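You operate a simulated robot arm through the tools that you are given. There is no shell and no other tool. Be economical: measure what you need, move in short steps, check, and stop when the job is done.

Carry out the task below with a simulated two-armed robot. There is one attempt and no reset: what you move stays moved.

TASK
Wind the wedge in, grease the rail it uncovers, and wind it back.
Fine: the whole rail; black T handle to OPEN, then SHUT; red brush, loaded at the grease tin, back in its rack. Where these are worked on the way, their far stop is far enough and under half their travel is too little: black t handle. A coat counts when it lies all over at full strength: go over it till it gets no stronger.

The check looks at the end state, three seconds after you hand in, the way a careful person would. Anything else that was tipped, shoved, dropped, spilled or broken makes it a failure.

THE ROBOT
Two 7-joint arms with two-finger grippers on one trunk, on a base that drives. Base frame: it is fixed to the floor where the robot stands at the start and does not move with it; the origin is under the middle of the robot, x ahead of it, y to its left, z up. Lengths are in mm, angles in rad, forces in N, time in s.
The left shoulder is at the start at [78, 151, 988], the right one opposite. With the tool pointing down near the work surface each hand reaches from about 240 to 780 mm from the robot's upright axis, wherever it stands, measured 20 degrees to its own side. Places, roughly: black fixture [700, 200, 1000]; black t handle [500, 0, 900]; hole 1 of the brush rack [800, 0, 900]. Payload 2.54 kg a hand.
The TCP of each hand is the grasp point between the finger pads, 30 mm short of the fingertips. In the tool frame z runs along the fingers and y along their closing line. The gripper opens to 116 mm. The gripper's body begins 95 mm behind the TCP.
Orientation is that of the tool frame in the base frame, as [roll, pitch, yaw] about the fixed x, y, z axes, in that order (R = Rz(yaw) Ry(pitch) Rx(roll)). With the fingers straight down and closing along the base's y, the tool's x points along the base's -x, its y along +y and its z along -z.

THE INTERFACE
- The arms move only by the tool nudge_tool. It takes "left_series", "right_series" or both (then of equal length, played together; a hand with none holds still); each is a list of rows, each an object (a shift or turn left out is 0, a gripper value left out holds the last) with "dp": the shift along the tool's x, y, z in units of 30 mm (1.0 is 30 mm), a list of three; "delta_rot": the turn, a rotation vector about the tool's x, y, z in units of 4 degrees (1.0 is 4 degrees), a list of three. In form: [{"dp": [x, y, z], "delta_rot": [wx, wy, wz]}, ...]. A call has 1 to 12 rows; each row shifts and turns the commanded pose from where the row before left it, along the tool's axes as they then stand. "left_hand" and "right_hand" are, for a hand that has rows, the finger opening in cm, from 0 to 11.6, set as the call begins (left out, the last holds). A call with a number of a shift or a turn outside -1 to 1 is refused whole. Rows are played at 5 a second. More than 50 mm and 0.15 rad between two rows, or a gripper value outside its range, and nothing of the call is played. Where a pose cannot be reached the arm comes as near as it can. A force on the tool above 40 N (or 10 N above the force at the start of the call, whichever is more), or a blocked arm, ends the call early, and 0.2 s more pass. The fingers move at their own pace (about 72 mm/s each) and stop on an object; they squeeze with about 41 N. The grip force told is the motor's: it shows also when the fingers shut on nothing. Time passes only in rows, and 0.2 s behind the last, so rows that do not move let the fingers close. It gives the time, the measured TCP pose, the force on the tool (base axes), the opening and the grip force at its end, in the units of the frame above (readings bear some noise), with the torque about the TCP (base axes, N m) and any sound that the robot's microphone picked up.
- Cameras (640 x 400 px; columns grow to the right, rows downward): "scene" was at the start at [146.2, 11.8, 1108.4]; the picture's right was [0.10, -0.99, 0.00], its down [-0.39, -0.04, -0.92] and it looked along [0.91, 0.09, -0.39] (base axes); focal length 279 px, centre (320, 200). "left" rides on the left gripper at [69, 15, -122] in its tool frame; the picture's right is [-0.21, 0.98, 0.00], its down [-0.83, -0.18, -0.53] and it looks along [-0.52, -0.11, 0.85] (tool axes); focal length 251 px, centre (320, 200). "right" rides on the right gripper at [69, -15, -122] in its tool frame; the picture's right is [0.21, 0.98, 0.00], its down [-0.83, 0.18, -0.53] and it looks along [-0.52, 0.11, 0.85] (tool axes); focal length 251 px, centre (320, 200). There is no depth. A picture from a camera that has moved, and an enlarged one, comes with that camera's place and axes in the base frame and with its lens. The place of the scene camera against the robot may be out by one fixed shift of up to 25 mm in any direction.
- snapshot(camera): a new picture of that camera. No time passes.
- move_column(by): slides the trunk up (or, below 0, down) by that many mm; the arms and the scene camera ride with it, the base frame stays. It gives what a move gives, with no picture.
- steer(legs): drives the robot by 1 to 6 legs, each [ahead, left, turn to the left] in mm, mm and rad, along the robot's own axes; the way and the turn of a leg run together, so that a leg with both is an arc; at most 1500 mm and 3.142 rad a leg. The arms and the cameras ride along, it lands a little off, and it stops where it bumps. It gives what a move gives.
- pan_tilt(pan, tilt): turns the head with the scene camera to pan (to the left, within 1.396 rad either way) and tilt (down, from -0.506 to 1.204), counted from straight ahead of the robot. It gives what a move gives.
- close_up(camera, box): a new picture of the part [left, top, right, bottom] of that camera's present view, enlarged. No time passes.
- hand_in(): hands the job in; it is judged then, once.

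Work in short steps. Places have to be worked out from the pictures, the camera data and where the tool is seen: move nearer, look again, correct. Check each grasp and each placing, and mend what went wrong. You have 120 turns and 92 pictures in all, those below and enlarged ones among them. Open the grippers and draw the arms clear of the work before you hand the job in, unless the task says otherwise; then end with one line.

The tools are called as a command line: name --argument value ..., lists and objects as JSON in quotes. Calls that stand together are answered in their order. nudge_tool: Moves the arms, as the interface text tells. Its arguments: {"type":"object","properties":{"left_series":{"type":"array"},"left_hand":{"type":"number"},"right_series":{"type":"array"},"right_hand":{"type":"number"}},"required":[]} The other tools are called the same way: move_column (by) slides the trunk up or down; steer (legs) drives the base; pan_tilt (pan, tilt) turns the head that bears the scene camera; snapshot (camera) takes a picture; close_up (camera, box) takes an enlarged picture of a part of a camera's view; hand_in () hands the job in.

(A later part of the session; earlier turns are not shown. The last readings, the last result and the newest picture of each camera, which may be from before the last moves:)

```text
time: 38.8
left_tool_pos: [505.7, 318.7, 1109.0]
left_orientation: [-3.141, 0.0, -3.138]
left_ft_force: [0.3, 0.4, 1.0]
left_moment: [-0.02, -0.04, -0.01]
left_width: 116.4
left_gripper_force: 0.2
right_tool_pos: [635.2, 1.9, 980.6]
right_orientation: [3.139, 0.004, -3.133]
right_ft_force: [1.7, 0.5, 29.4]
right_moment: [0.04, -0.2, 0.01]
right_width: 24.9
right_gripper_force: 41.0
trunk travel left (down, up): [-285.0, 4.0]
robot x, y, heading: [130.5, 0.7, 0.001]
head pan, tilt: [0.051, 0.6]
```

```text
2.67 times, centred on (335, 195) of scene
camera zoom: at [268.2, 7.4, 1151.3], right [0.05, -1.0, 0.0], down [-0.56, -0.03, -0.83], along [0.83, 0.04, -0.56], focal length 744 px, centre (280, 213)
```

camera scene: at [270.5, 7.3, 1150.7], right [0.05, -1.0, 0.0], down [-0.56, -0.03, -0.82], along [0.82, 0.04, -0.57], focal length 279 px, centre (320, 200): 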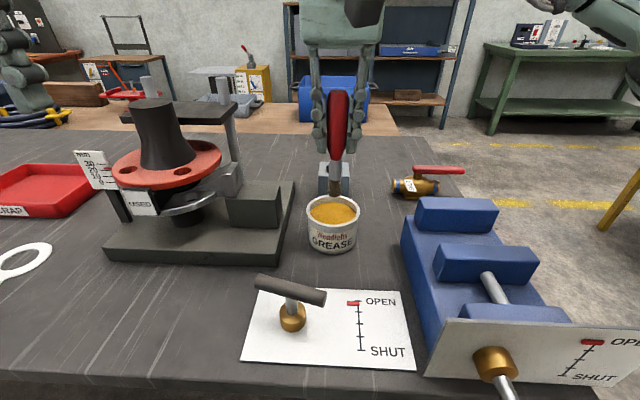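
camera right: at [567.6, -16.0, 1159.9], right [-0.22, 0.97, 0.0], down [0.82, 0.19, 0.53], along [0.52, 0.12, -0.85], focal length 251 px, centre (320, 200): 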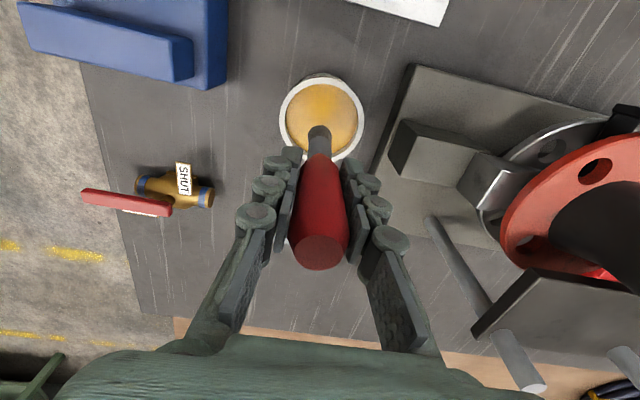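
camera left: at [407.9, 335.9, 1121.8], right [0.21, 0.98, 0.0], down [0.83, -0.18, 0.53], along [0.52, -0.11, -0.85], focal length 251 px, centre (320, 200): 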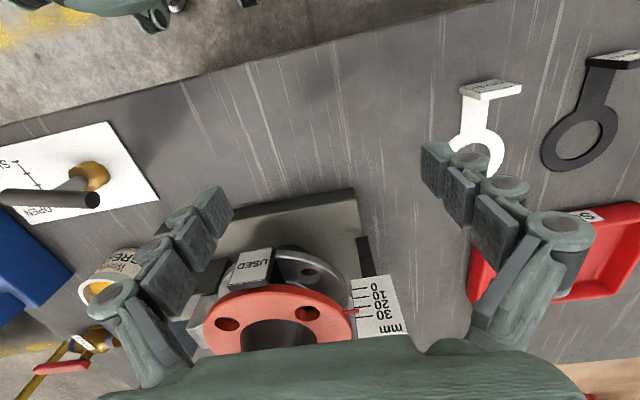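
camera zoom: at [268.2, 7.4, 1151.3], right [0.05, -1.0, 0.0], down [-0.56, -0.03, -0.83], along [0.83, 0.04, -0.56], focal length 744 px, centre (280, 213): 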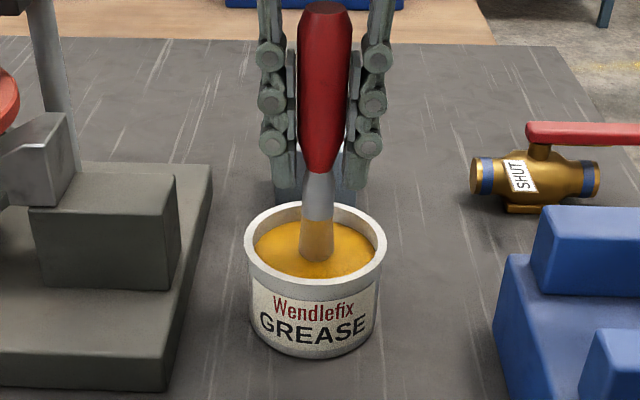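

The bristles have turned yellow and touched the grease (29 N) at TCP z≈981. I lift it clear and look at the rail.

nudge_tool --right_series '[{"dp": [0, 0, -0.7]}, {"dp": [0, 0, -0.8]}, {"dp": [0, 0, -0.9]}, {"dp": [0, 0, -0.5]}]'

close_up --camera "right" --box '[280, 40, 600, 240]'

close_up --camera "scene" --box '[170, 120, 370, 260]'

```text
time: 39.8
left_tool_pos: [507.9, 318.8, 1107.6]
left_orientation: [3.14, 0.0, -3.138]
left_ft_force: [0.4, -0.5, -1.2]
left_moment: [0.02, 0.01, 0.03]
left_width: 115.9
left_gripper_force: 0.2
right_tool_pos: [635.7, 0.9, 1066.8]
right_orientation: [-3.14, -0.001, -3.131]
right_ft_force: [-0.2, -0.8, -0.7]
right_moment: [-0.02, -0.03, -0.01]
right_width: 24.8
right_gripper_force: 41.0
trunk travel left (down, up): [-285.0, 4.0]
robot x, y, heading: [128.5, -0.2, 0.006]
head pan, tilt: [0.051, 0.6]
```

```text
2.00 times, centred on (440, 140) of right
camera zoom: at [567.0, -15.9, 1188.3], right [-0.22, 0.97, 0.0], down [0.82, 0.19, 0.53], along [0.52, 0.12, -0.85], focal length 503 px, centre (80, 320)
```

zoom: 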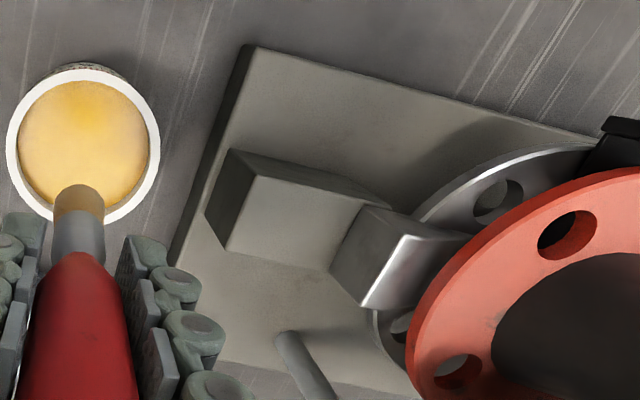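

```text
2.86 times, centred on (270, 190) of scene
camera zoom: at [270.1, 7.3, 1150.7], right [0.05, -1.0, 0.0], down [-0.56, -0.03, -0.83], along [0.82, 0.04, -0.56], focal length 797 px, centre (463, 229)
```

zoom: 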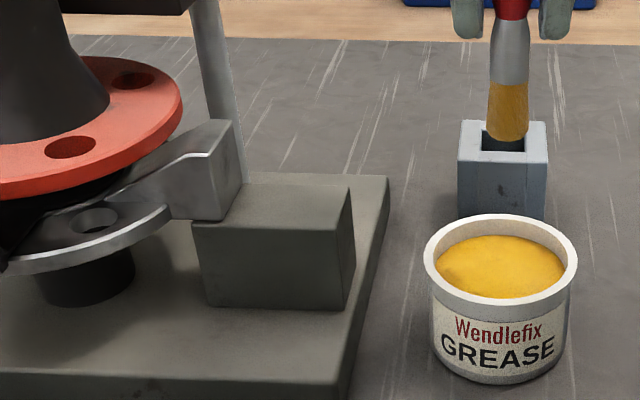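

The bared rail top is about x 625–667, y 95–158, z≈918, with the wedge's back edge at y≈158. I move over its near right corner and descend gently to find contact.

nudge_tool --right_series '[{"dp": [0, 0.9, 0]}, {"dp": [0, 0.9, 0]}, {"dp": [0, 0.9, 0]}, {"dp": [0, 0.8, 0]}, {"dp": [0, 0, 0.5]}, {"dp": [0, 0, 0.4]}, {"dp": [0, 0, 0.2]}]'

close_up --camera "scene" --box '[170, 120, 370, 260]'

snapshot --camera "right"

```text
time: 41.4
left_tool_pos: [508.1, 319.2, 1106.5]
left_orientation: [3.142, 0.001, -3.138]
left_ft_force: [-0.4, -0.2, -0.6]
left_moment: [-0.02, -0.02, 0.01]
left_width: 115.8
left_gripper_force: 0.1
right_tool_pos: [635.5, 107.4, 1031.8]
right_orientation: [-3.14, 0.0, -3.133]
right_ft_force: [-0.5, -0.1, -1.0]
right_moment: [-0.02, 0.02, 0.01]
right_width: 25.1
right_gripper_force: 40.8
trunk travel left (down, up): [-285.0, 4.0]
robot x, y, heading: [127.7, 3.4, 0.001]
head pan, tilt: [0.051, 0.6]
```

```text
2.86 times, centred on (270, 190) of scene
camera zoom: at [270.2, 7.3, 1150.8], right [0.05, -1.0, 0.0], down [-0.56, -0.03, -0.83], along [0.82, 0.04, -0.56], focal length 797 px, centre (463, 229)
```

zoom: 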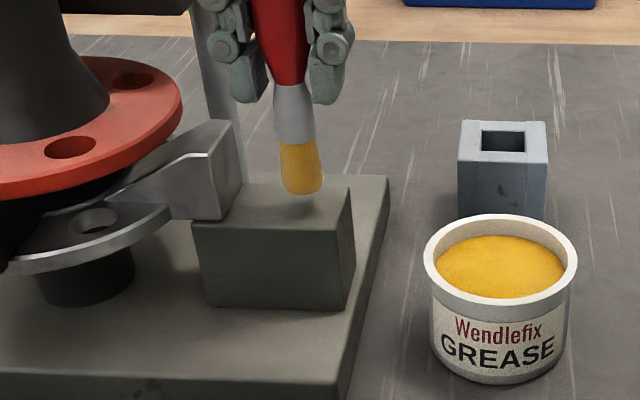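

```text
57 pictures are left
camera right: at [565.5, 89.7, 1154.9], right [-0.22, 0.97, 0.0], down [0.82, 0.19, 0.53], along [0.52, 0.12, -0.85], focal length 251 px, centre (320, 200)
```

right: 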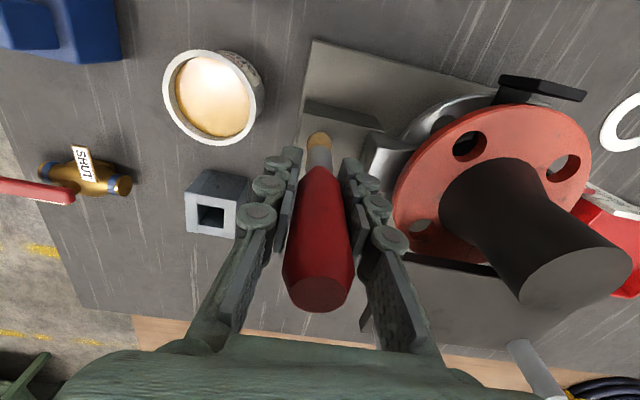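

The tip hovers ~15 mm over the rail. I creep down until contact shows.

nudge_tool --right_series '[{"dp": [0, 0, 0.35]}, {"dp": [0, 0, 0.07]}, {"dp": [0, 0, 0.07]}]'

close_up --camera "scene" --box '[200, 140, 320, 230]'

```text
time: 42.2
left_tool_pos: [506.4, 317.7, 1107.8]
left_orientation: [3.141, 0.003, -3.139]
left_ft_force: [-0.2, 0.9, 0.3]
left_moment: [-0.02, -0.02, -0.03]
left_width: 116.1
left_gripper_force: 0.1
right_tool_pos: [634.2, 107.3, 1018.8]
right_orientation: [3.139, 0.002, -3.134]
right_ft_force: [1.6, -0.2, 9.1]
right_moment: [-0.04, -0.13, 0.02]
right_width: 24.8
right_gripper_force: 40.9
trunk travel left (down, up): [-285.0, 4.0]
robot x, y, heading: [128.6, -2.5, 0.001]
head pan, tilt: [0.051, 0.6]
```

```text
4.44 times, centred on (260, 185) of scene
camera zoom: at [269.6, 7.2, 1151.1], right [0.05, -1.0, 0.0], down [-0.56, -0.03, -0.83], along [0.82, 0.04, -0.56], focal length 1239 px, centre (587, 267)
```

zoom: 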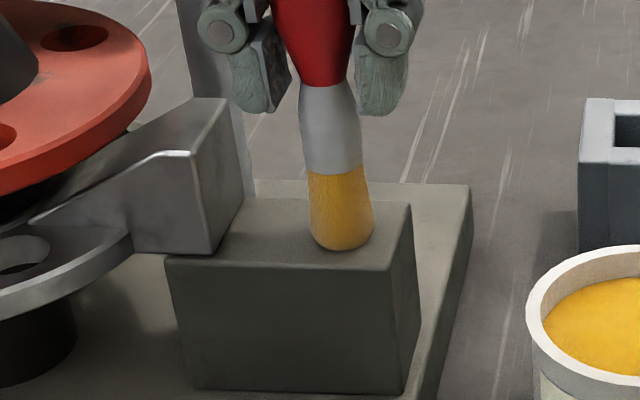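

Contact is good at 9 N. First stroke: a bit to the right edge, then left toward the wedge.

nudge_tool --right_series '[{"dp": [0.03, -0.2, 0]}, {"dp": [0, 0.3, 0]}, {"dp": [0, 0.3, 0]}, {"dp": [0, 0.3, 0]}, {"dp": [0, 0.3, 0]}, {"dp": [0, 0.3, 0]}, {"dp": [-0.3, 0, 0]}, {"dp": [0, -0.3, 0]}, {"dp": [0, -0.3, 0]}, {"dp": [0, -0.3, 0]}, {"dp": [0, -0.3, 0]}, {"dp": [0, -0.3, 0]}]'

close_up --camera "scene" --box '[200, 140, 320, 230]'

```text
time: 44.8
left_tool_pos: [506.2, 319.2, 1107.5]
left_orientation: [-3.14, 0.004, -3.136]
left_ft_force: [0.8, -0.7, 0.5]
left_moment: [0.03, -0.01, 0.0]
left_width: 115.9
left_gripper_force: 0.0
right_tool_pos: [640.3, 102.0, 1019.2]
right_orientation: [3.14, 0.0, -3.133]
right_ft_force: [-0.5, 6.0, 20.5]
right_moment: [0.41, -0.14, 0.02]
right_width: 24.5
right_gripper_force: 41.1
trunk travel left (down, up): [-285.0, 4.0]
robot x, y, heading: [126.4, 0.5, -0.002]
head pan, tilt: [0.051, 0.6]
```

```text
4.44 times, centred on (260, 185) of scene
camera zoom: at [268.7, 7.6, 1151.2], right [0.05, -1.0, 0.0], down [-0.56, -0.03, -0.83], along [0.82, 0.04, -0.56], focal length 1239 px, centre (587, 267)
```

zoom: 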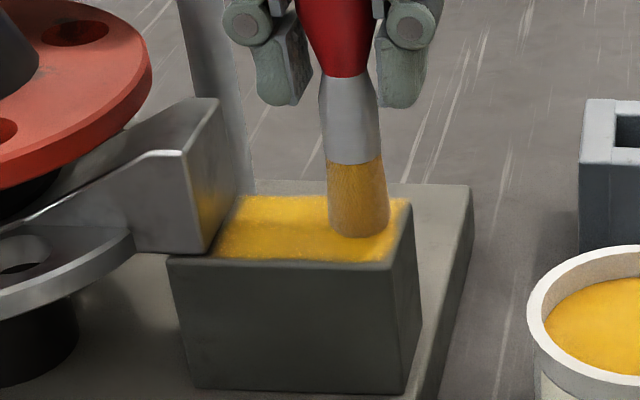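

The coat is going on well over much of the rail. I make further passes toward the back edge.

nudge_tool --right_series '[{"dp": [-0.35, -0.05, -0.02]}, {"dp": [0, 0.3, 0]}, {"dp": [0, 0.3, 0]}, {"dp": [0, 0.3, 0]}, {"dp": [0, 0.3, 0]}, {"dp": [0, 0.35, 0]}, {"dp": [-0.3, 0, 0]}, {"dp": [0, -0.3, 0]}, {"dp": [0, -0.3, 0]}, {"dp": [0, -0.3, 0]}, {"dp": [0, -0.3, 0]}, {"dp": [0, -0.3, 0]}]'

close_up --camera "scene" --box '[200, 140, 320, 230]'

```text
time: 47.4
left_tool_pos: [507.1, 319.2, 1108.4]
left_orientation: [-3.14, 0.0, -3.139]
left_ft_force: [0.2, -0.2, 0.4]
left_moment: [-0.01, 0.0, 0.03]
left_width: 116.1
left_gripper_force: 0.1
right_tool_pos: [661.2, 103.1, 1018.3]
right_orientation: [3.141, -0.001, -3.133]
right_ft_force: [0.7, 2.0, 8.1]
right_moment: [0.14, -0.03, 0.01]
right_width: 24.9
right_gripper_force: 41.3
trunk travel left (down, up): [-285.0, 4.0]
robot x, y, heading: [131.5, -1.8, 0.006]
head pan, tilt: [0.051, 0.6]
```

```text
4.44 times, centred on (260, 185) of scene
camera zoom: at [269.7, 7.3, 1150.9], right [0.05, -1.0, 0.0], down [-0.56, -0.03, -0.83], along [0.82, 0.04, -0.56], focal length 1239 px, centre (587, 267)
```

zoom: 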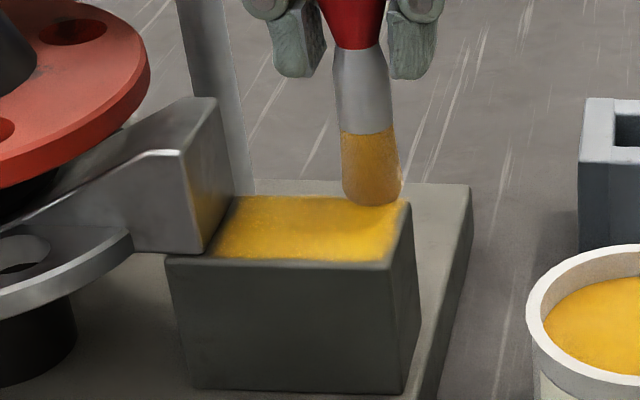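

Coverage is nearly full, but the brush looks drained. I lift, go back to the tin and reload for a second coat.

nudge_tool --right_series '[{"dp": [0, 0, -0.8]}, {"dp": [0, 0, -0.8]}, {"dp": [0.45, -0.85, 0]}, {"dp": [0.42, -0.85, 0]}, {"dp": [0, -0.85, 0]}, {"dp": [0, -0.85, 0]}, {"dp": [0, 0, 0.9]}, {"dp": [0, 0, 0.9]}, {"dp": [0, 0, 0.7]}, {"dp": [0, 0, 0.25]}, {}]'

close_up --camera "scene" --box '[200, 120, 380, 260]'

```text
time: 49.8
left_tool_pos: [507.4, 318.6, 1108.7]
left_orientation: [3.141, -0.001, -3.139]
left_ft_force: [0.4, 0.3, -0.4]
left_moment: [0.03, -0.02, -0.02]
left_width: 115.8
left_gripper_force: 0.0
right_tool_pos: [636.5, -0.1, 984.5]
right_orientation: [-3.141, 0.0, -3.131]
right_ft_force: [0.9, -0.3, 0.1]
right_moment: [0.02, -0.03, 0.03]
right_width: 24.9
right_gripper_force: 41.6
trunk travel left (down, up): [-285.0, 4.0]
robot x, y, heading: [124.5, 1.6, -0.002]
head pan, tilt: [0.051, 0.6]
```

```text
2.86 times, centred on (290, 190) of scene
camera zoom: at [270.2, 7.3, 1150.8], right [0.05, -1.0, 0.0], down [-0.56, -0.03, -0.83], along [0.82, 0.04, -0.56], focal length 797 px, centre (406, 229)
```

zoom: 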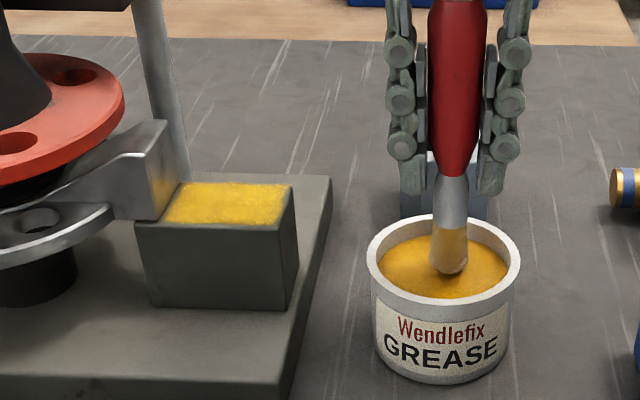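

Not yet touching the grease; I press a few mm more and then lift and return to the rail start at the front right corner.

nudge_tool --right_series '[{"dp": [0, 0, 0.1]}, {"dp": [0, 0, 0.05]}, {}, {}]'

nudge_tool --right_series '[{"dp": [0, 0, -0.9]}, {"dp": [0, 0, -0.9]}, {"dp": [0, 0, -0.9]}, {"dp": [0, 0.9, 0]}, {"dp": [0, 0.9, 0]}, {"dp": [0, 0.9, 0]}, {"dp": [0.08, 0.75, 0]}, {"dp": [0, 0, 0.8]}, {"dp": [0, 0, 0.4]}]'

close_up --camera "scene" --box '[200, 140, 320, 230]'

```text
time: 50.8
left_tool_pos: [506.9, 319.0, 1107.8]
left_orientation: [3.141, 0.002, -3.138]
left_ft_force: [0.4, 0.2, -0.6]
left_moment: [0.02, 0.05, 0.02]
left_width: 115.9
left_gripper_force: 0.0
right_tool_pos: [637.0, -0.1, 980.2]
right_orientation: [3.141, 0.0, -3.133]
right_ft_force: [-1.2, -0.3, 0.9]
right_moment: [0.01, -0.02, 0.01]
right_width: 24.9
right_gripper_force: 40.8
trunk travel left (down, up): [-285.0, 4.0]
robot x, y, heading: [127.0, -1.8, 0.004]
head pan, tilt: [0.051, 0.6]
```

```text
time: 52.8
left_tool_pos: [506.9, 318.6, 1107.4]
left_orientation: [3.141, -0.001, -3.14]
left_ft_force: [0.1, -0.6, 0.2]
left_moment: [0.0, -0.01, 0.0]
left_width: 115.7
left_gripper_force: 0.1
right_tool_pos: [632.9, 102.9, 1024.5]
right_orientation: [3.141, 0.0, -3.133]
right_ft_force: [0.6, -0.3, 0.0]
right_moment: [-0.01, -0.03, 0.02]
right_width: 24.7
right_gripper_force: 41.3
trunk travel left (down, up): [-285.0, 4.0]
robot x, y, heading: [125.1, -0.8, 0.0]
head pan, tilt: [0.051, 0.6]
```

```text
4.44 times, centred on (260, 185) of scene
camera zoom: at [270.2, 7.4, 1150.8], right [0.05, -1.0, 0.0], down [-0.56, -0.03, -0.83], along [0.82, 0.04, -0.56], focal length 1239 px, centre (587, 267)
```

zoom: 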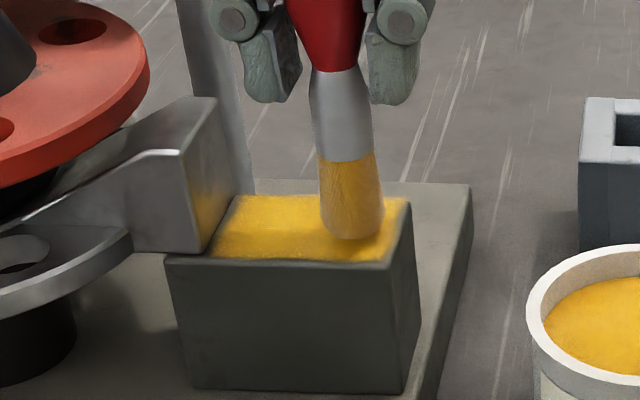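

The second dip barely touched, so I stroke with what there is, then will reload properly and compare.

nudge_tool --right_series '[{"dp": [0, -0.1, 0.24]}, {"dp": [0, 0.35, 0]}, {"dp": [0, 0.35, 0]}, {"dp": [0, 0.35, 0]}, {"dp": [0, 0.35, 0]}, {"dp": [0, 0.25, 0]}, {"dp": [-0.4, 0, 0]}, {"dp": [0, -0.35, 0]}, {"dp": [0, -0.35, 0]}, {"dp": [0, -0.35, 0]}, {"dp": [0, -0.35, 0]}, {"dp": [0, -0.35, 0]}]'

nudge_tool --right_series '[{"dp": [-0.35, 0, 0]}, {"dp": [0, 0.35, 0]}, {"dp": [0, 0.35, 0]}, {"dp": [0, 0.35, 0]}, {"dp": [0, 0.35, 0]}, {"dp": [0, 0.35, 0]}, {"dp": [-0.25, 0, 0]}, {"dp": [0, -0.35, 0]}, {"dp": [0, -0.35, 0]}, {"dp": [0, -0.35, 0]}, {"dp": [0, -0.35, 0]}, {"dp": [0, -0.35, 0]}]'

nudge_tool --right_series '[{"dp": [0, 0, -0.8]}, {"dp": [0, 0, -0.8]}, {"dp": [0.45, -0.85, 0]}, {"dp": [0.42, -0.85, 0]}, {"dp": [0, -0.85, 0]}, {"dp": [0, -0.8, 0]}, {"dp": [0, 0, 0.9]}, {"dp": [0, 0, 0.9]}, {"dp": [0, 0, 0.7]}]'

close_up --camera "scene" --box '[200, 120, 380, 260]'

```text
time: 55.4
left_tool_pos: [507.2, 318.6, 1106.8]
left_orientation: [-3.141, 0.001, -3.139]
left_ft_force: [-0.4, -0.4, 0.6]
left_moment: [0.0, 0.0, 0.0]
left_width: 115.9
left_gripper_force: 0.0
right_tool_pos: [645.3, 95.5, 1018.4]
right_orientation: [3.141, -0.002, -3.133]
right_ft_force: [0.7, -1.1, 1.7]
right_moment: [0.02, -0.04, 0.0]
right_width: 23.1
right_gripper_force: 41.2
trunk travel left (down, up): [-285.0, 4.0]
robot x, y, heading: [131.0, 0.4, 0.009]
head pan, tilt: [0.051, 0.6]
```

```text
time: 58.0
left_tool_pos: [507.3, 318.2, 1107.0]
left_orientation: [3.141, 0.002, -3.138]
left_ft_force: [-0.5, 0.5, 0.6]
left_moment: [0.0, -0.02, -0.03]
left_width: 116.1
left_gripper_force: 0.0
right_tool_pos: [664.0, 97.9, 1017.7]
right_orientation: [3.139, 0.002, -3.13]
right_ft_force: [1.0, 1.4, 7.9]
right_moment: [0.14, -0.02, 0.01]
right_width: 22.9
right_gripper_force: 41.0
trunk travel left (down, up): [-285.0, 4.0]
robot x, y, heading: [123.4, -2.1, 0.004]
head pan, tilt: [0.051, 0.6]
```

```text
time: 60.0
left_tool_pos: [506.8, 318.0, 1107.5]
left_orientation: [-3.141, -0.002, -3.137]
left_ft_force: [-0.4, 0.5, 0.6]
left_moment: [-0.01, 0.01, 0.0]
left_width: 116.0
left_gripper_force: 0.0
right_tool_pos: [640.2, -2.7, 988.4]
right_orientation: [-3.14, -0.002, -3.133]
right_ft_force: [0.0, -0.5, -0.8]
right_moment: [0.0, -0.01, -0.02]
right_width: 22.9
right_gripper_force: 41.2
trunk travel left (down, up): [-285.0, 4.0]
robot x, y, heading: [128.9, -0.4, 0.001]
head pan, tilt: [0.051, 0.6]
```

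```text
2.86 times, centred on (290, 190) of scene
camera zoom: at [270.4, 7.3, 1150.8], right [0.05, -1.0, 0.0], down [-0.56, -0.03, -0.82], along [0.82, 0.04, -0.57], focal length 797 px, centre (406, 229)
```

zoom: 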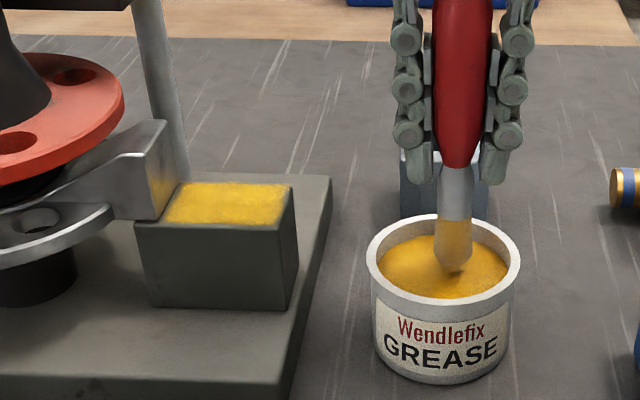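

I press the brush firmly into the grease this time, stepping down until a clear force shows.

nudge_tool --right_series '[{"dp": [0.1, 0.1, 0.2]}, {"dp": [0, 0, 0.1]}, {"dp": [0, 0, 0.05]}, {}]'

nudge_tool --right_series '[{"dp": [0, 0, 0.1]}, {}]'

close_up --camera "scene" --box '[200, 120, 380, 260]'

```text
time: 61.0
left_tool_pos: [508.6, 319.6, 1107.7]
left_orientation: [3.141, 0.0, -3.139]
left_ft_force: [-1.1, 0.4, 0.4]
left_moment: [0.01, 0.02, 0.0]
left_width: 115.7
left_gripper_force: 0.0
right_tool_pos: [636.2, -0.8, 978.6]
right_orientation: [-3.141, -0.001, -3.134]
right_ft_force: [1.0, -0.2, -1.1]
right_moment: [-0.01, -0.02, 0.04]
right_width: 23.3
right_gripper_force: 41.7
trunk travel left (down, up): [-285.0, 4.0]
robot x, y, heading: [128.9, -2.9, -0.001]
head pan, tilt: [0.051, 0.6]
```

```text
time: 61.6
left_tool_pos: [506.7, 318.2, 1107.4]
left_orientation: [3.141, 0.001, -3.138]
left_ft_force: [-0.2, 0.2, 0.2]
left_moment: [0.0, 0.02, -0.02]
left_width: 116.1
left_gripper_force: 0.3
right_tool_pos: [635.5, -0.1, 978.8]
right_orientation: [3.139, 0.005, -3.133]
right_ft_force: [5.3, -2.6, 21.5]
right_moment: [-0.15, -0.33, 0.02]
right_width: 23.1
right_gripper_force: 41.0
trunk travel left (down, up): [-285.0, 4.0]
robot x, y, heading: [128.8, -0.5, -0.0]
head pan, tilt: [0.051, 0.6]
```

```text
2.86 times, centred on (290, 190) of scene
camera zoom: at [269.1, 7.2, 1151.3], right [0.05, -1.0, 0.0], down [-0.56, -0.03, -0.83], along [0.82, 0.04, -0.56], focal length 797 px, centre (406, 229)
```

zoom: 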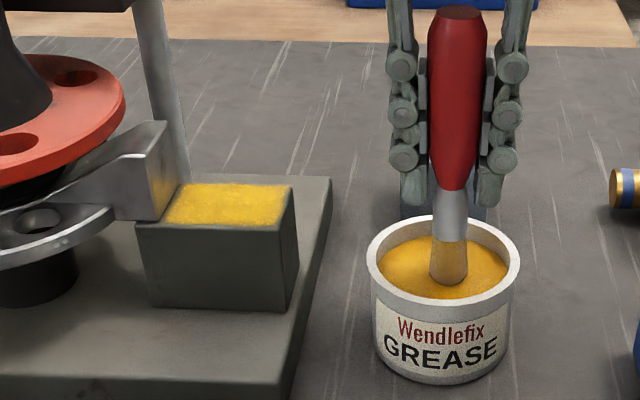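

It is pressed in at 21 N. I return for another full coat.

nudge_tool --right_series '[{"dp": [0, 0, -1]}, {"dp": [0, 0, -1]}, {"dp": [0, 0, -0.8]}, {"dp": [0, 0.9, 0]}, {"dp": [0, 0.9, 0]}, {"dp": [0, 0.9, 0]}, {"dp": [0.08, 0.75, 0]}, {"dp": [0, 0, 0.8]}, {"dp": [0, 0, 0.55]}]'

close_up --camera "scene" --box '[200, 140, 320, 230]'

```text
time: 63.6
left_tool_pos: [507.8, 319.4, 1107.8]
left_orientation: [3.141, -0.001, -3.139]
left_ft_force: [0.3, 0.3, 0.7]
left_moment: [-0.03, 0.02, 0.02]
left_width: 115.9
left_gripper_force: 0.0
right_tool_pos: [631.2, 101.0, 1018.2]
right_orientation: [-3.141, 0.0, -3.134]
right_ft_force: [0.5, -0.8, 0.5]
right_moment: [-0.01, -0.04, -0.01]
right_width: 22.8
right_gripper_force: 41.2
trunk travel left (down, up): [-285.0, 4.0]
robot x, y, heading: [126.0, -0.0, 0.005]
head pan, tilt: [0.051, 0.6]
```

```text
4.44 times, centred on (260, 185) of scene
camera zoom: at [270.2, 7.4, 1150.8], right [0.05, -1.0, 0.0], down [-0.56, -0.03, -0.82], along [0.82, 0.04, -0.57], focal length 1239 px, centre (587, 267)
```

zoom: 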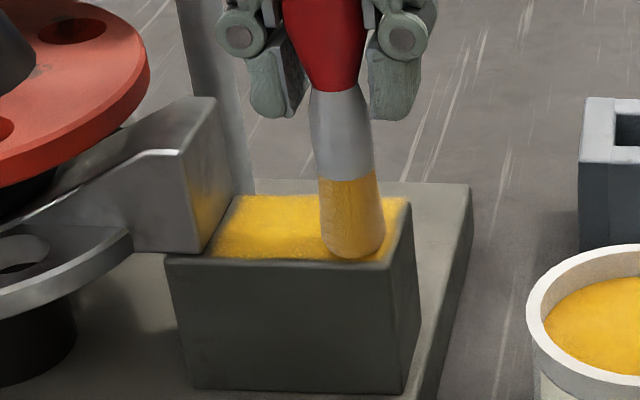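

Just touching. I press 2 mm and sweep the whole face again.

nudge_tool --right_series '[{"dp": [0, 0, 0.08]}, {"dp": [0, 0.35, 0]}, {"dp": [0, 0.35, 0]}, {"dp": [0, 0.35, 0]}, {"dp": [0, 0.35, 0]}, {"dp": [0, 0.25, 0]}, {"dp": [-0.35, 0, 0]}, {"dp": [0, -0.35, 0]}, {"dp": [0, -0.35, 0]}, {"dp": [0, -0.35, 0]}, {"dp": [0, -0.35, 0]}, {"dp": [0, -0.2, 0]}]'

nudge_tool --right_series '[{"dp": [-0.35, 0, 0]}, {"dp": [0, 0.35, 0]}, {"dp": [0, 0.35, 0]}, {"dp": [0, 0.35, 0]}, {"dp": [0, 0.35, 0]}, {"dp": [0, 0.3, 0]}, {"dp": [-0.3, 0, 0]}, {"dp": [0, -0.35, 0]}, {"dp": [0, -0.35, 0]}, {"dp": [0, -0.35, 0]}, {"dp": [0, -0.35, 0]}, {"dp": [0, -0.25, 0]}]'

nudge_tool --right_series '[{"dp": [0, 0, -0.8]}, {"dp": [0, 0, -0.8]}, {"dp": [0.45, -0.85, 0]}, {"dp": [0.42, -0.85, 0]}, {"dp": [0, -0.85, 0]}, {"dp": [0, -0.85, 0]}]'

close_up --camera "scene" --box '[220, 160, 300, 220]'

close_up --camera "right" --box '[340, 60, 540, 185]'

```text
time: 66.2
left_tool_pos: [507.6, 318.8, 1108.0]
left_orientation: [-3.141, 0.001, -3.139]
left_ft_force: [-0.4, 0.2, -0.1]
left_moment: [0.0, 0.01, 0.0]
left_width: 116.0
left_gripper_force: 0.0
right_tool_pos: [641.8, 104.7, 1017.8]
right_orientation: [3.141, 0.0, -3.131]
right_ft_force: [0.1, -0.1, -1.0]
right_moment: [0.03, 0.01, 0.02]
right_width: 23.1
right_gripper_force: 41.0
trunk travel left (down, up): [-285.0, 4.0]
robot x, y, heading: [128.7, 1.3, 0.002]
head pan, tilt: [0.051, 0.6]
```

```text
time: 67.7
left_tool_pos: [507.1, 316.4, 1108.4]
left_orientation: [3.141, 0.002, 3.142]
left_ft_force: [-0.3, 0.5, 0.0]
left_moment: [-0.04, -0.02, 0.01]
left_width: 115.8
left_gripper_force: 0.0
right_tool_pos: [653.6, 144.1, 1018.6]
right_orientation: [-3.119, -0.006, -3.138]
right_ft_force: [-6.2, -15.9, 3.8]
right_moment: [-0.7, 0.33, 0.1]
right_width: 23.1
right_gripper_force: 41.1
trunk travel left (down, up): [-285.0, 4.0]
robot x, y, heading: [127.2, -2.8, -0.004]
head pan, tilt: [0.051, 0.6]
stopped in row 7 (right hand): the force on the tool passed its limit at 44 N (the readings are from after the stop); the commanded pose is now the measured one
```

```text
time: 69.1
left_tool_pos: [508.8, 316.6, 1108.5]
left_orientation: [3.141, 0.0, -3.14]
left_ft_force: [0.5, 0.2, 0.5]
left_moment: [0.04, 0.01, 0.02]
left_width: 116.2
left_gripper_force: 0.0
right_tool_pos: [626.4, 44.6, 1066.7]
right_orientation: [-3.126, -0.007, -3.138]
right_ft_force: [-0.5, 1.2, -0.9]
right_moment: [0.02, 0.02, 0.01]
right_width: 23.3
right_gripper_force: 41.3
trunk travel left (down, up): [-285.0, 4.0]
robot x, y, heading: [126.7, 0.8, -0.007]
head pan, tilt: [0.051, 0.6]
```

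```text
6.67 times, centred on (260, 190) of scene
camera zoom: at [270.0, 5.9, 1150.8], right [0.05, -1.0, 0.0], down [-0.56, -0.03, -0.83], along [0.82, 0.04, -0.56], focal length 1859 px, centre (720, 267)
```

zoom: 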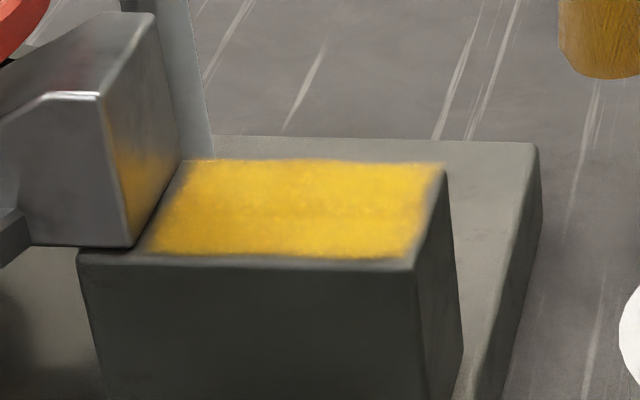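

```text
3.20 times, centred on (440, 122) of right
camera zoom: at [559.2, 29.6, 1189.2], right [-0.22, 0.98, -0.01], down [0.83, 0.19, 0.53], along [0.52, 0.1, -0.85], focal length 805 px, centre (-64, 448)
```

zoom: 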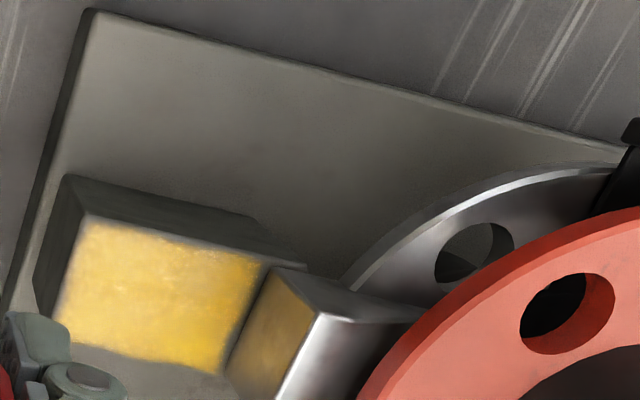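

The last sweep bumped the wedge edge (44 N) and stopped, though the coat looks even. I check the brush in the grip and that the fixture did not shift.

snapshot --camera "scene"

snapshot --camera "right"

```text
46 pictures are left
camera scene: at [270.0, 5.9, 1150.8], right [0.05, -1.0, 0.0], down [-0.56, -0.03, -0.83], along [0.82, 0.04, -0.56], focal length 279 px, centre (320, 200)
```

scene: 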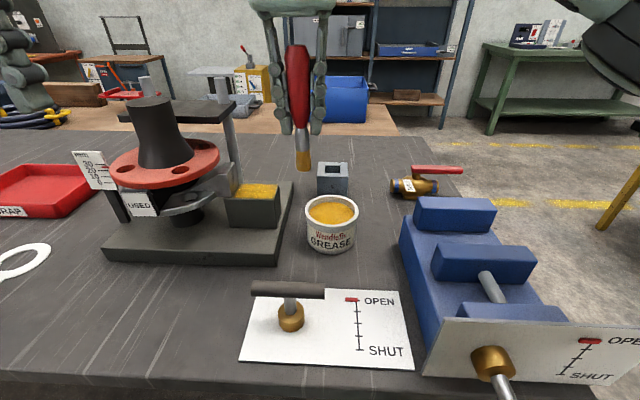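

```text
45 pictures are left
camera right: at [559.2, 29.6, 1189.2], right [-0.22, 0.98, -0.01], down [0.83, 0.19, 0.53], along [0.52, 0.1, -0.85], focal length 251 px, centre (320, 200)
```

right: 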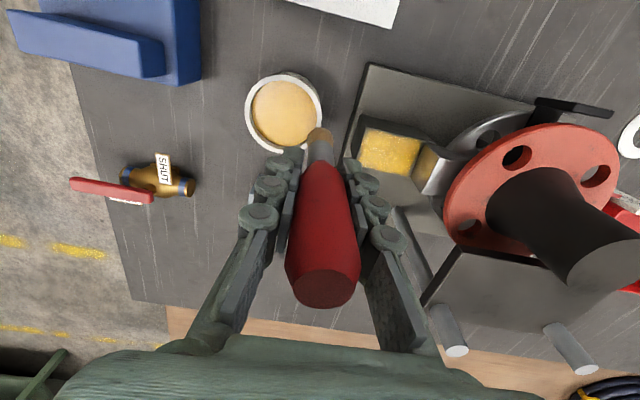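

The wedge was nudged slightly further in (the handle turned a little more toward OPEN), and the brush slid up some in the grip. I straighten the tool, reload, and will touch up the front edge and the strip by the wedge.

nudge_tool --right_series '[{"dp": [-0.14, -0.75, 0], "delta_rot": [-0.22, 0, 0]}, {"dp": [-0.14, -0.72, 0]}, {"dp": [0, 0, 0.9]}, {"dp": [0, 0, 0.9]}, {"dp": [0, 0, 0.8]}, {"dp": [0, 0, 0.3]}, {"dp": [0, 0, 0.15]}]'

close_up --camera "scene" --box '[200, 120, 380, 260]'

```text
time: 70.7
left_tool_pos: [506.4, 316.9, 1108.7]
left_orientation: [3.141, 0.002, -3.141]
left_ft_force: [-1.0, 0.8, 0.3]
left_moment: [0.01, 0.03, 0.0]
left_width: 116.1
left_gripper_force: 0.0
right_tool_pos: [636.6, 2.3, 978.2]
right_orientation: [3.141, 0.0, -3.14]
right_ft_force: [1.0, -1.5, 19.3]
right_moment: [-0.1, 0.0, -0.01]
right_width: 23.2
right_gripper_force: 40.8
trunk travel left (down, up): [-285.0, 4.0]
robot x, y, heading: [127.4, -2.2, -0.003]
head pan, tilt: [0.051, 0.6]
```

```text
2.86 times, centred on (290, 190) of scene
camera zoom: at [268.7, 6.1, 1151.5], right [0.05, -1.0, 0.0], down [-0.56, -0.03, -0.83], along [0.82, 0.04, -0.56], focal length 797 px, centre (406, 229)
```

zoom: 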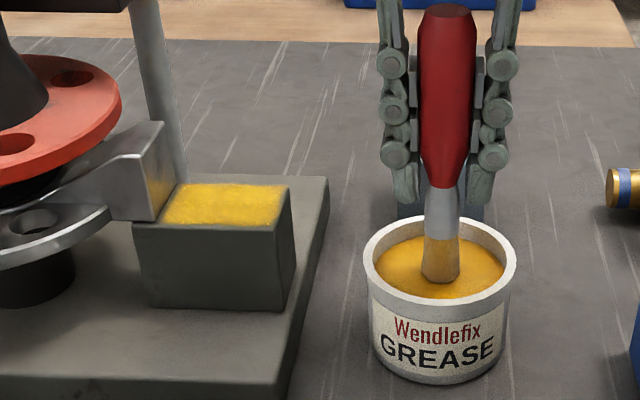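

It loads again at TCP z≈978, so the brush length is essentially unchanged. Back to the rail, sweeping front edge first and ending at y≈147.

nudge_tool --right_series '[{"dp": [0, 0, -1]}, {"dp": [0, 0, -1]}, {"dp": [0, 0, -0.9]}, {"dp": [0, 0.9, 0]}, {"dp": [0, 0.9, 0]}, {"dp": [0.1, 0.9, 0]}, {"dp": [0.15, 0.6, 0]}, {"dp": [0, 0, 0.8]}, {"dp": [0, 0, 0.6]}, {"dp": [0, 0, 0.1]}]'

nudge_tool --right_series '[{"dp": [0, 0.3, 0]}, {"dp": [0, 0.3, 0]}, {"dp": [0, 0.3, 0]}, {"dp": [0, 0.3, 0]}, {"dp": [0, 0.28, 0]}, {"dp": [-0.3, 0, 0]}, {"dp": [-0.3, 0, 0]}, {"dp": [-0.3, 0, 0]}, {"dp": [-0.15, 0, 0]}]'

close_up --camera "scene" --box '[220, 150, 300, 210]'

```text
time: 72.9
left_tool_pos: [508.5, 317.5, 1108.1]
left_orientation: [3.141, -0.001, -3.14]
left_ft_force: [-0.3, 0.6, -0.4]
left_moment: [-0.03, -0.01, 0.01]
left_width: 115.9
left_gripper_force: 0.0
right_tool_pos: [629.1, 99.8, 1017.2]
right_orientation: [-3.141, -0.004, -3.137]
right_ft_force: [0.3, -0.2, 0.9]
right_moment: [-0.01, -0.02, 0.0]
right_width: 23.2
right_gripper_force: 41.2
trunk travel left (down, up): [-285.0, 4.0]
robot x, y, heading: [130.6, -2.4, -0.003]
head pan, tilt: [0.051, 0.6]
```

```text
time: 74.9
left_tool_pos: [507.0, 316.0, 1109.2]
left_orientation: [3.139, 0.002, -3.141]
left_ft_force: [-0.4, -0.3, 0.1]
left_moment: [0.01, -0.03, 0.03]
left_width: 115.9
left_gripper_force: 0.1
right_tool_pos: [659.8, 141.9, 1016.4]
right_orientation: [-3.138, -0.008, -3.136]
right_ft_force: [-6.2, -16.6, 2.9]
right_moment: [-0.63, 0.29, 0.1]
right_width: 23.1
right_gripper_force: 40.9
trunk travel left (down, up): [-285.0, 4.0]
robot x, y, heading: [128.6, 2.7, -0.0]
head pan, tilt: [0.051, 0.6]
```

```text
6.67 times, centred on (260, 180) of scene
camera zoom: at [269.2, 4.6, 1150.9], right [0.05, -1.0, 0.0], down [-0.56, -0.03, -0.83], along [0.82, 0.04, -0.56], focal length 1859 px, centre (720, 333)
```

zoom: 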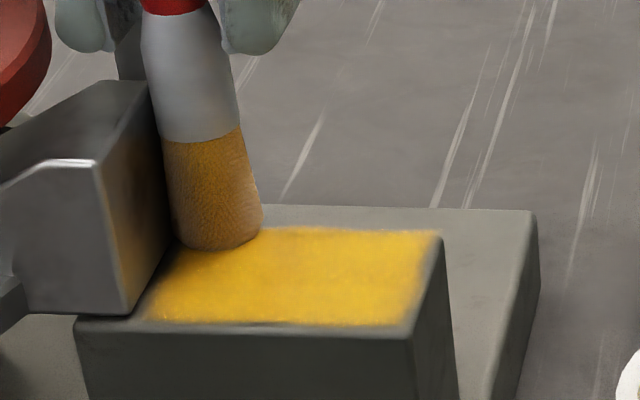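

The ferrule is against the wedge, so the brush is as near as it gets. I finish the back and middle rows and lift off.

nudge_tool --right_series '[{"dp": [0, -0.3, 0.03]}, {"dp": [0, -0.3, 0]}, {"dp": [0, -0.3, 0]}, {"dp": [0, -0.3, 0]}, {"dp": [0.4, -0.05, 0]}, {"dp": [0, 0.35, 0]}, {"dp": [0, 0.35, 0]}, {"dp": [0, 0.35, 0]}, {"dp": [0.35, 0, 0]}, {"dp": [0, -0.35, 0]}, {"dp": [0, -0.35, 0]}, {"dp": [0, -0.35, 0]}]'

nudge_tool --right_series '[{"dp": [0, 0, -0.8]}, {"dp": [0, 0, -0.9]}, {"dp": [0, -0.9, 0]}, {"dp": [0, -0.9, 0]}, {"dp": [0, -0.7, 0]}]'

close_up --camera "scene" --box '[220, 160, 300, 220]'

close_up --camera "right" --box '[340, 60, 540, 185]'

```text
time: 77.5
left_tool_pos: [506.5, 316.0, 1107.3]
left_orientation: [-3.139, 0.003, -3.138]
left_ft_force: [0.1, -0.7, -0.1]
left_moment: [-0.01, 0.01, 0.02]
left_width: 116.1
left_gripper_force: 0.0
right_tool_pos: [637.1, 108.0, 1017.4]
right_orientation: [-3.139, -0.005, -3.136]
right_ft_force: [0.1, 6.3, 18.5]
right_moment: [0.44, 0.04, -0.03]
right_width: 23.6
right_gripper_force: 41.2
trunk travel left (down, up): [-285.0, 4.0]
robot x, y, heading: [129.2, -1.5, -0.003]
head pan, tilt: [0.051, 0.6]
```

```text
time: 78.7
left_tool_pos: [508.5, 316.4, 1107.4]
left_orientation: [3.141, 0.0, -3.139]
left_ft_force: [-0.2, 0.6, -0.2]
left_moment: [-0.05, 0.03, -0.02]
left_width: 116.0
left_gripper_force: 0.0
right_tool_pos: [640.6, 32.4, 1065.8]
right_orientation: [-3.141, -0.006, -3.138]
right_ft_force: [-0.6, -0.8, -1.0]
right_moment: [0.01, 0.03, -0.01]
right_width: 23.0
right_gripper_force: 41.1
trunk travel left (down, up): [-285.0, 4.0]
robot x, y, heading: [127.4, -1.7, -0.0]
head pan, tilt: [0.051, 0.6]
```

```text
6.67 times, centred on (260, 190) of scene
camera zoom: at [270.0, 5.9, 1150.8], right [0.05, -1.0, 0.0], down [-0.56, -0.03, -0.83], along [0.82, 0.04, -0.56], focal length 1859 px, centre (720, 267)
```

zoom: 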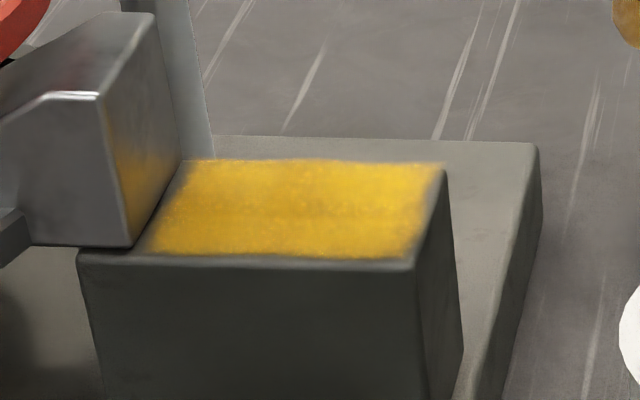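

```text
3.20 times, centred on (440, 122) of right
camera zoom: at [571.3, 16.2, 1188.4], right [-0.22, 0.98, 0.0], down [0.83, 0.19, 0.53], along [0.52, 0.12, -0.85], focal length 805 px, centre (-64, 448)
```

zoom: 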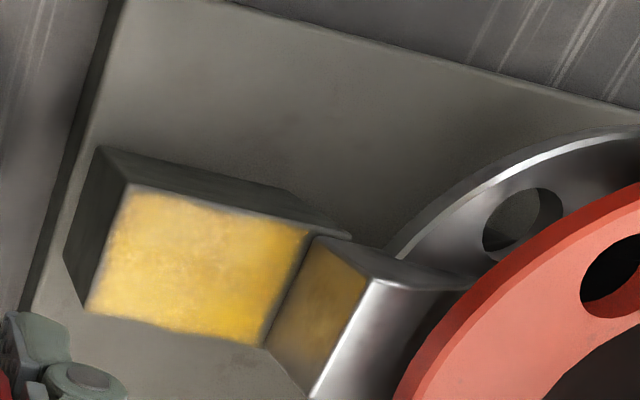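

The coat is unchanged by the extra pass, so it's at full strength over the whole bared rail. I now take the brush above its rack hole.

nudge_tool --right_series '[{"dp": [0, 0, -0.6]}, {"dp": [-0.8, -0.3, 0]}, {"dp": [-0.9, -0.3, 0]}, {"dp": [-0.9, -0.3, 0]}, {"dp": [-0.9, -0.15, 0]}, {"dp": [-0.75, 0, 0]}]'

snapshot --camera "right"

close_up --camera "scene" --box '[240, 20, 440, 220]'

```text
time: 80.1
left_tool_pos: [508.2, 316.7, 1108.3]
left_orientation: [-3.141, 0.001, -3.139]
left_ft_force: [0.8, -0.1, -0.6]
left_moment: [0.01, 0.06, -0.02]
left_width: 115.8
left_gripper_force: 0.0
right_tool_pos: [767.5, 2.7, 1085.4]
right_orientation: [-3.14, -0.006, -3.137]
right_ft_force: [-0.1, -0.1, -0.4]
right_moment: [-0.01, -0.01, -0.01]
right_width: 22.9
right_gripper_force: 41.3
trunk travel left (down, up): [-285.0, 4.0]
robot x, y, heading: [127.8, 0.2, 0.0]
head pan, tilt: [0.051, 0.6]
```

```text
40 pictures are left
camera right: at [699.1, -14.9, 1207.8], right [-0.22, 0.98, 0.0], down [0.83, 0.19, 0.53], along [0.52, 0.11, -0.85], focal length 251 px, centre (320, 200)
```

right: 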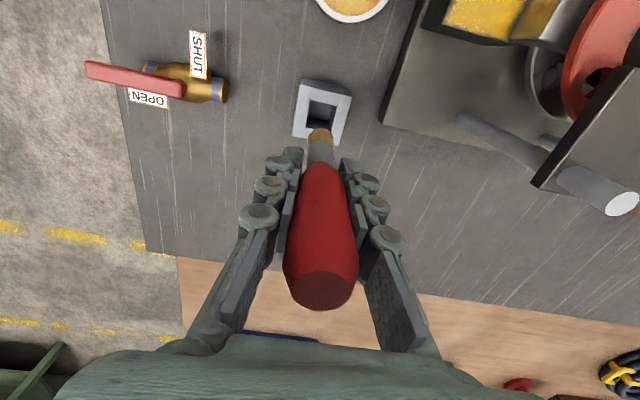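

```text
2.00 times, centred on (340, 120) of scene
camera zoom: at [270.1, 6.5, 1150.7], right [0.05, -1.0, 0.0], down [-0.56, -0.03, -0.82], along [0.82, 0.04, -0.57], focal length 558 px, centre (280, 360)
```

zoom: 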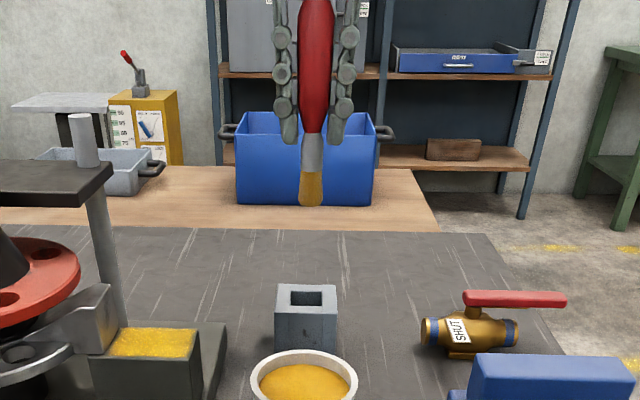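

The brush hangs upright and aligned, having slid ~15 mm up in the fingers. I descend to just above the hole and check.

nudge_tool --right_series '[{"dp": [0, -0.03, 0.9]}, {"dp": [0, 0, 0.9]}, {"dp": [0, 0, 0.9]}]'

close_up --camera "scene" --box '[280, 100, 400, 220]'

close_up --camera "right" --box '[260, 60, 380, 180]'

```text
time: 80.9
left_tool_pos: [507.8, 315.4, 1106.4]
left_orientation: [3.141, -0.001, -3.138]
left_ft_force: [-0.1, 0.1, 0.4]
left_moment: [0.01, 0.03, 0.03]
left_width: 116.2
left_gripper_force: 0.0
right_tool_pos: [765.8, -2.0, 1001.9]
right_orientation: [-3.139, -0.007, -3.14]
right_ft_force: [0.1, 0.4, -0.3]
right_moment: [0.0, 0.0, 0.01]
right_width: 23.5
right_gripper_force: 41.2
trunk travel left (down, up): [-285.0, 4.0]
robot x, y, heading: [124.0, -1.3, 0.003]
head pan, tilt: [0.051, 0.6]
```

```text
3.33 times, centred on (340, 160) of scene
camera zoom: at [270.3, 6.2, 1150.7], right [0.05, -1.0, 0.0], down [-0.56, -0.03, -0.82], along [0.82, 0.04, -0.57], focal length 930 px, centre (253, 333)
```

zoom: 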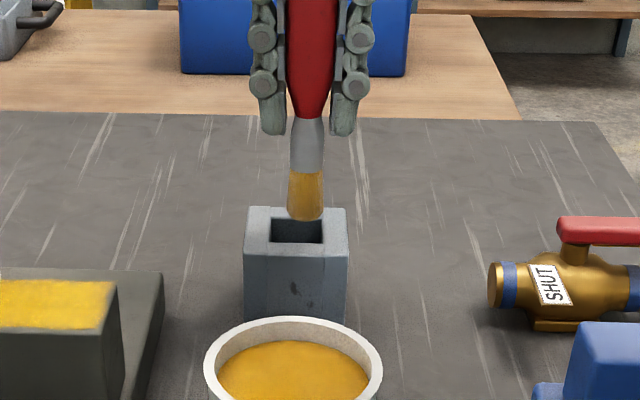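

```text
3.33 times, centred on (320, 120) of right
camera zoom: at [697.8, -18.4, 1125.6], right [-0.22, 0.98, 0.0], down [0.83, 0.19, 0.53], along [0.52, 0.12, -0.85], focal length 838 px, centre (320, 467)
```

zoom: 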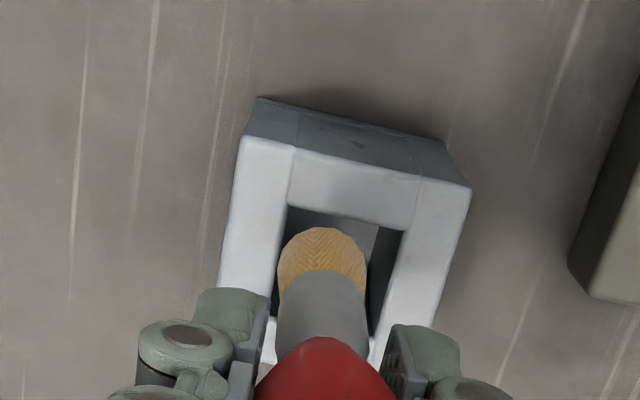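

The brush is ~4 mm too far to the right (−y). I correct it and lower into the hole while watching the force.

nudge_tool --right_series '[{"dp": [-0.04, 0.14, 0]}, {"dp": [0, 0, 0.3]}, {"dp": [0, 0, 0.3]}, {"dp": [0, 0, 0.3]}]'

close_up --camera "scene" --box '[280, 100, 400, 220]'

close_up --camera "right" --box '[260, 60, 380, 180]'

```text
time: 81.9
left_tool_pos: [507.9, 316.5, 1107.4]
left_orientation: [-3.141, 0.0, -3.14]
left_ft_force: [-0.4, -0.1, 0.9]
left_moment: [0.01, -0.01, 0.01]
left_width: 116.0
left_gripper_force: 0.1
right_tool_pos: [766.7, 4.4, 976.7]
right_orientation: [-3.14, -0.004, -3.138]
right_ft_force: [0.1, -0.2, -1.2]
right_moment: [0.05, 0.03, -0.01]
right_width: 23.1
right_gripper_force: 41.3
trunk travel left (down, up): [-285.0, 4.0]
robot x, y, heading: [127.1, -0.8, -0.002]
head pan, tilt: [0.051, 0.6]
```

```text
3.33 times, centred on (340, 160) of scene
camera zoom: at [270.1, 6.2, 1150.8], right [0.05, -1.0, 0.0], down [-0.56, -0.03, -0.82], along [0.82, 0.04, -0.57], focal length 930 px, centre (253, 333)
```

zoom: 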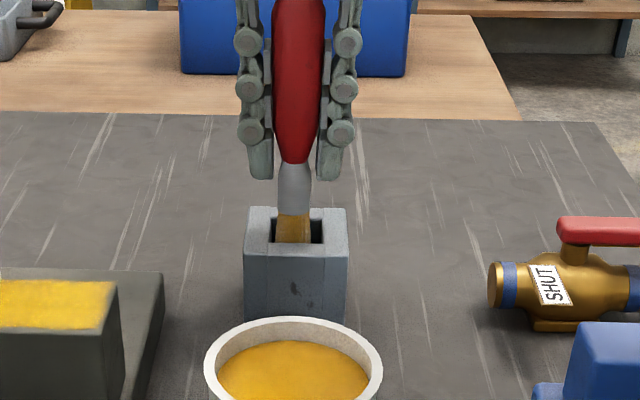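

```text
3.33 times, centred on (320, 120) of right
camera zoom: at [698.3, -11.7, 1099.3], right [-0.22, 0.98, 0.0], down [0.83, 0.19, 0.53], along [0.52, 0.11, -0.85], focal length 838 px, centre (320, 467)
```

zoom: 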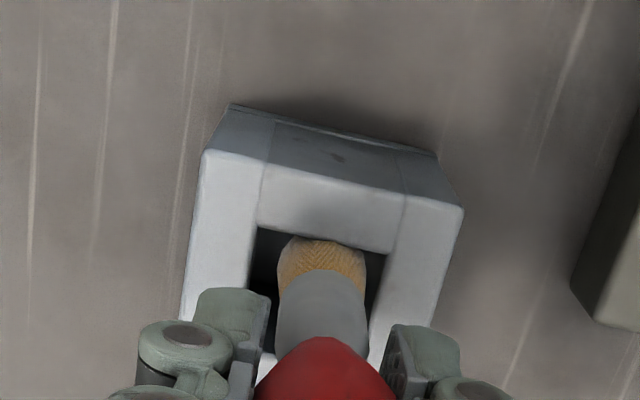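

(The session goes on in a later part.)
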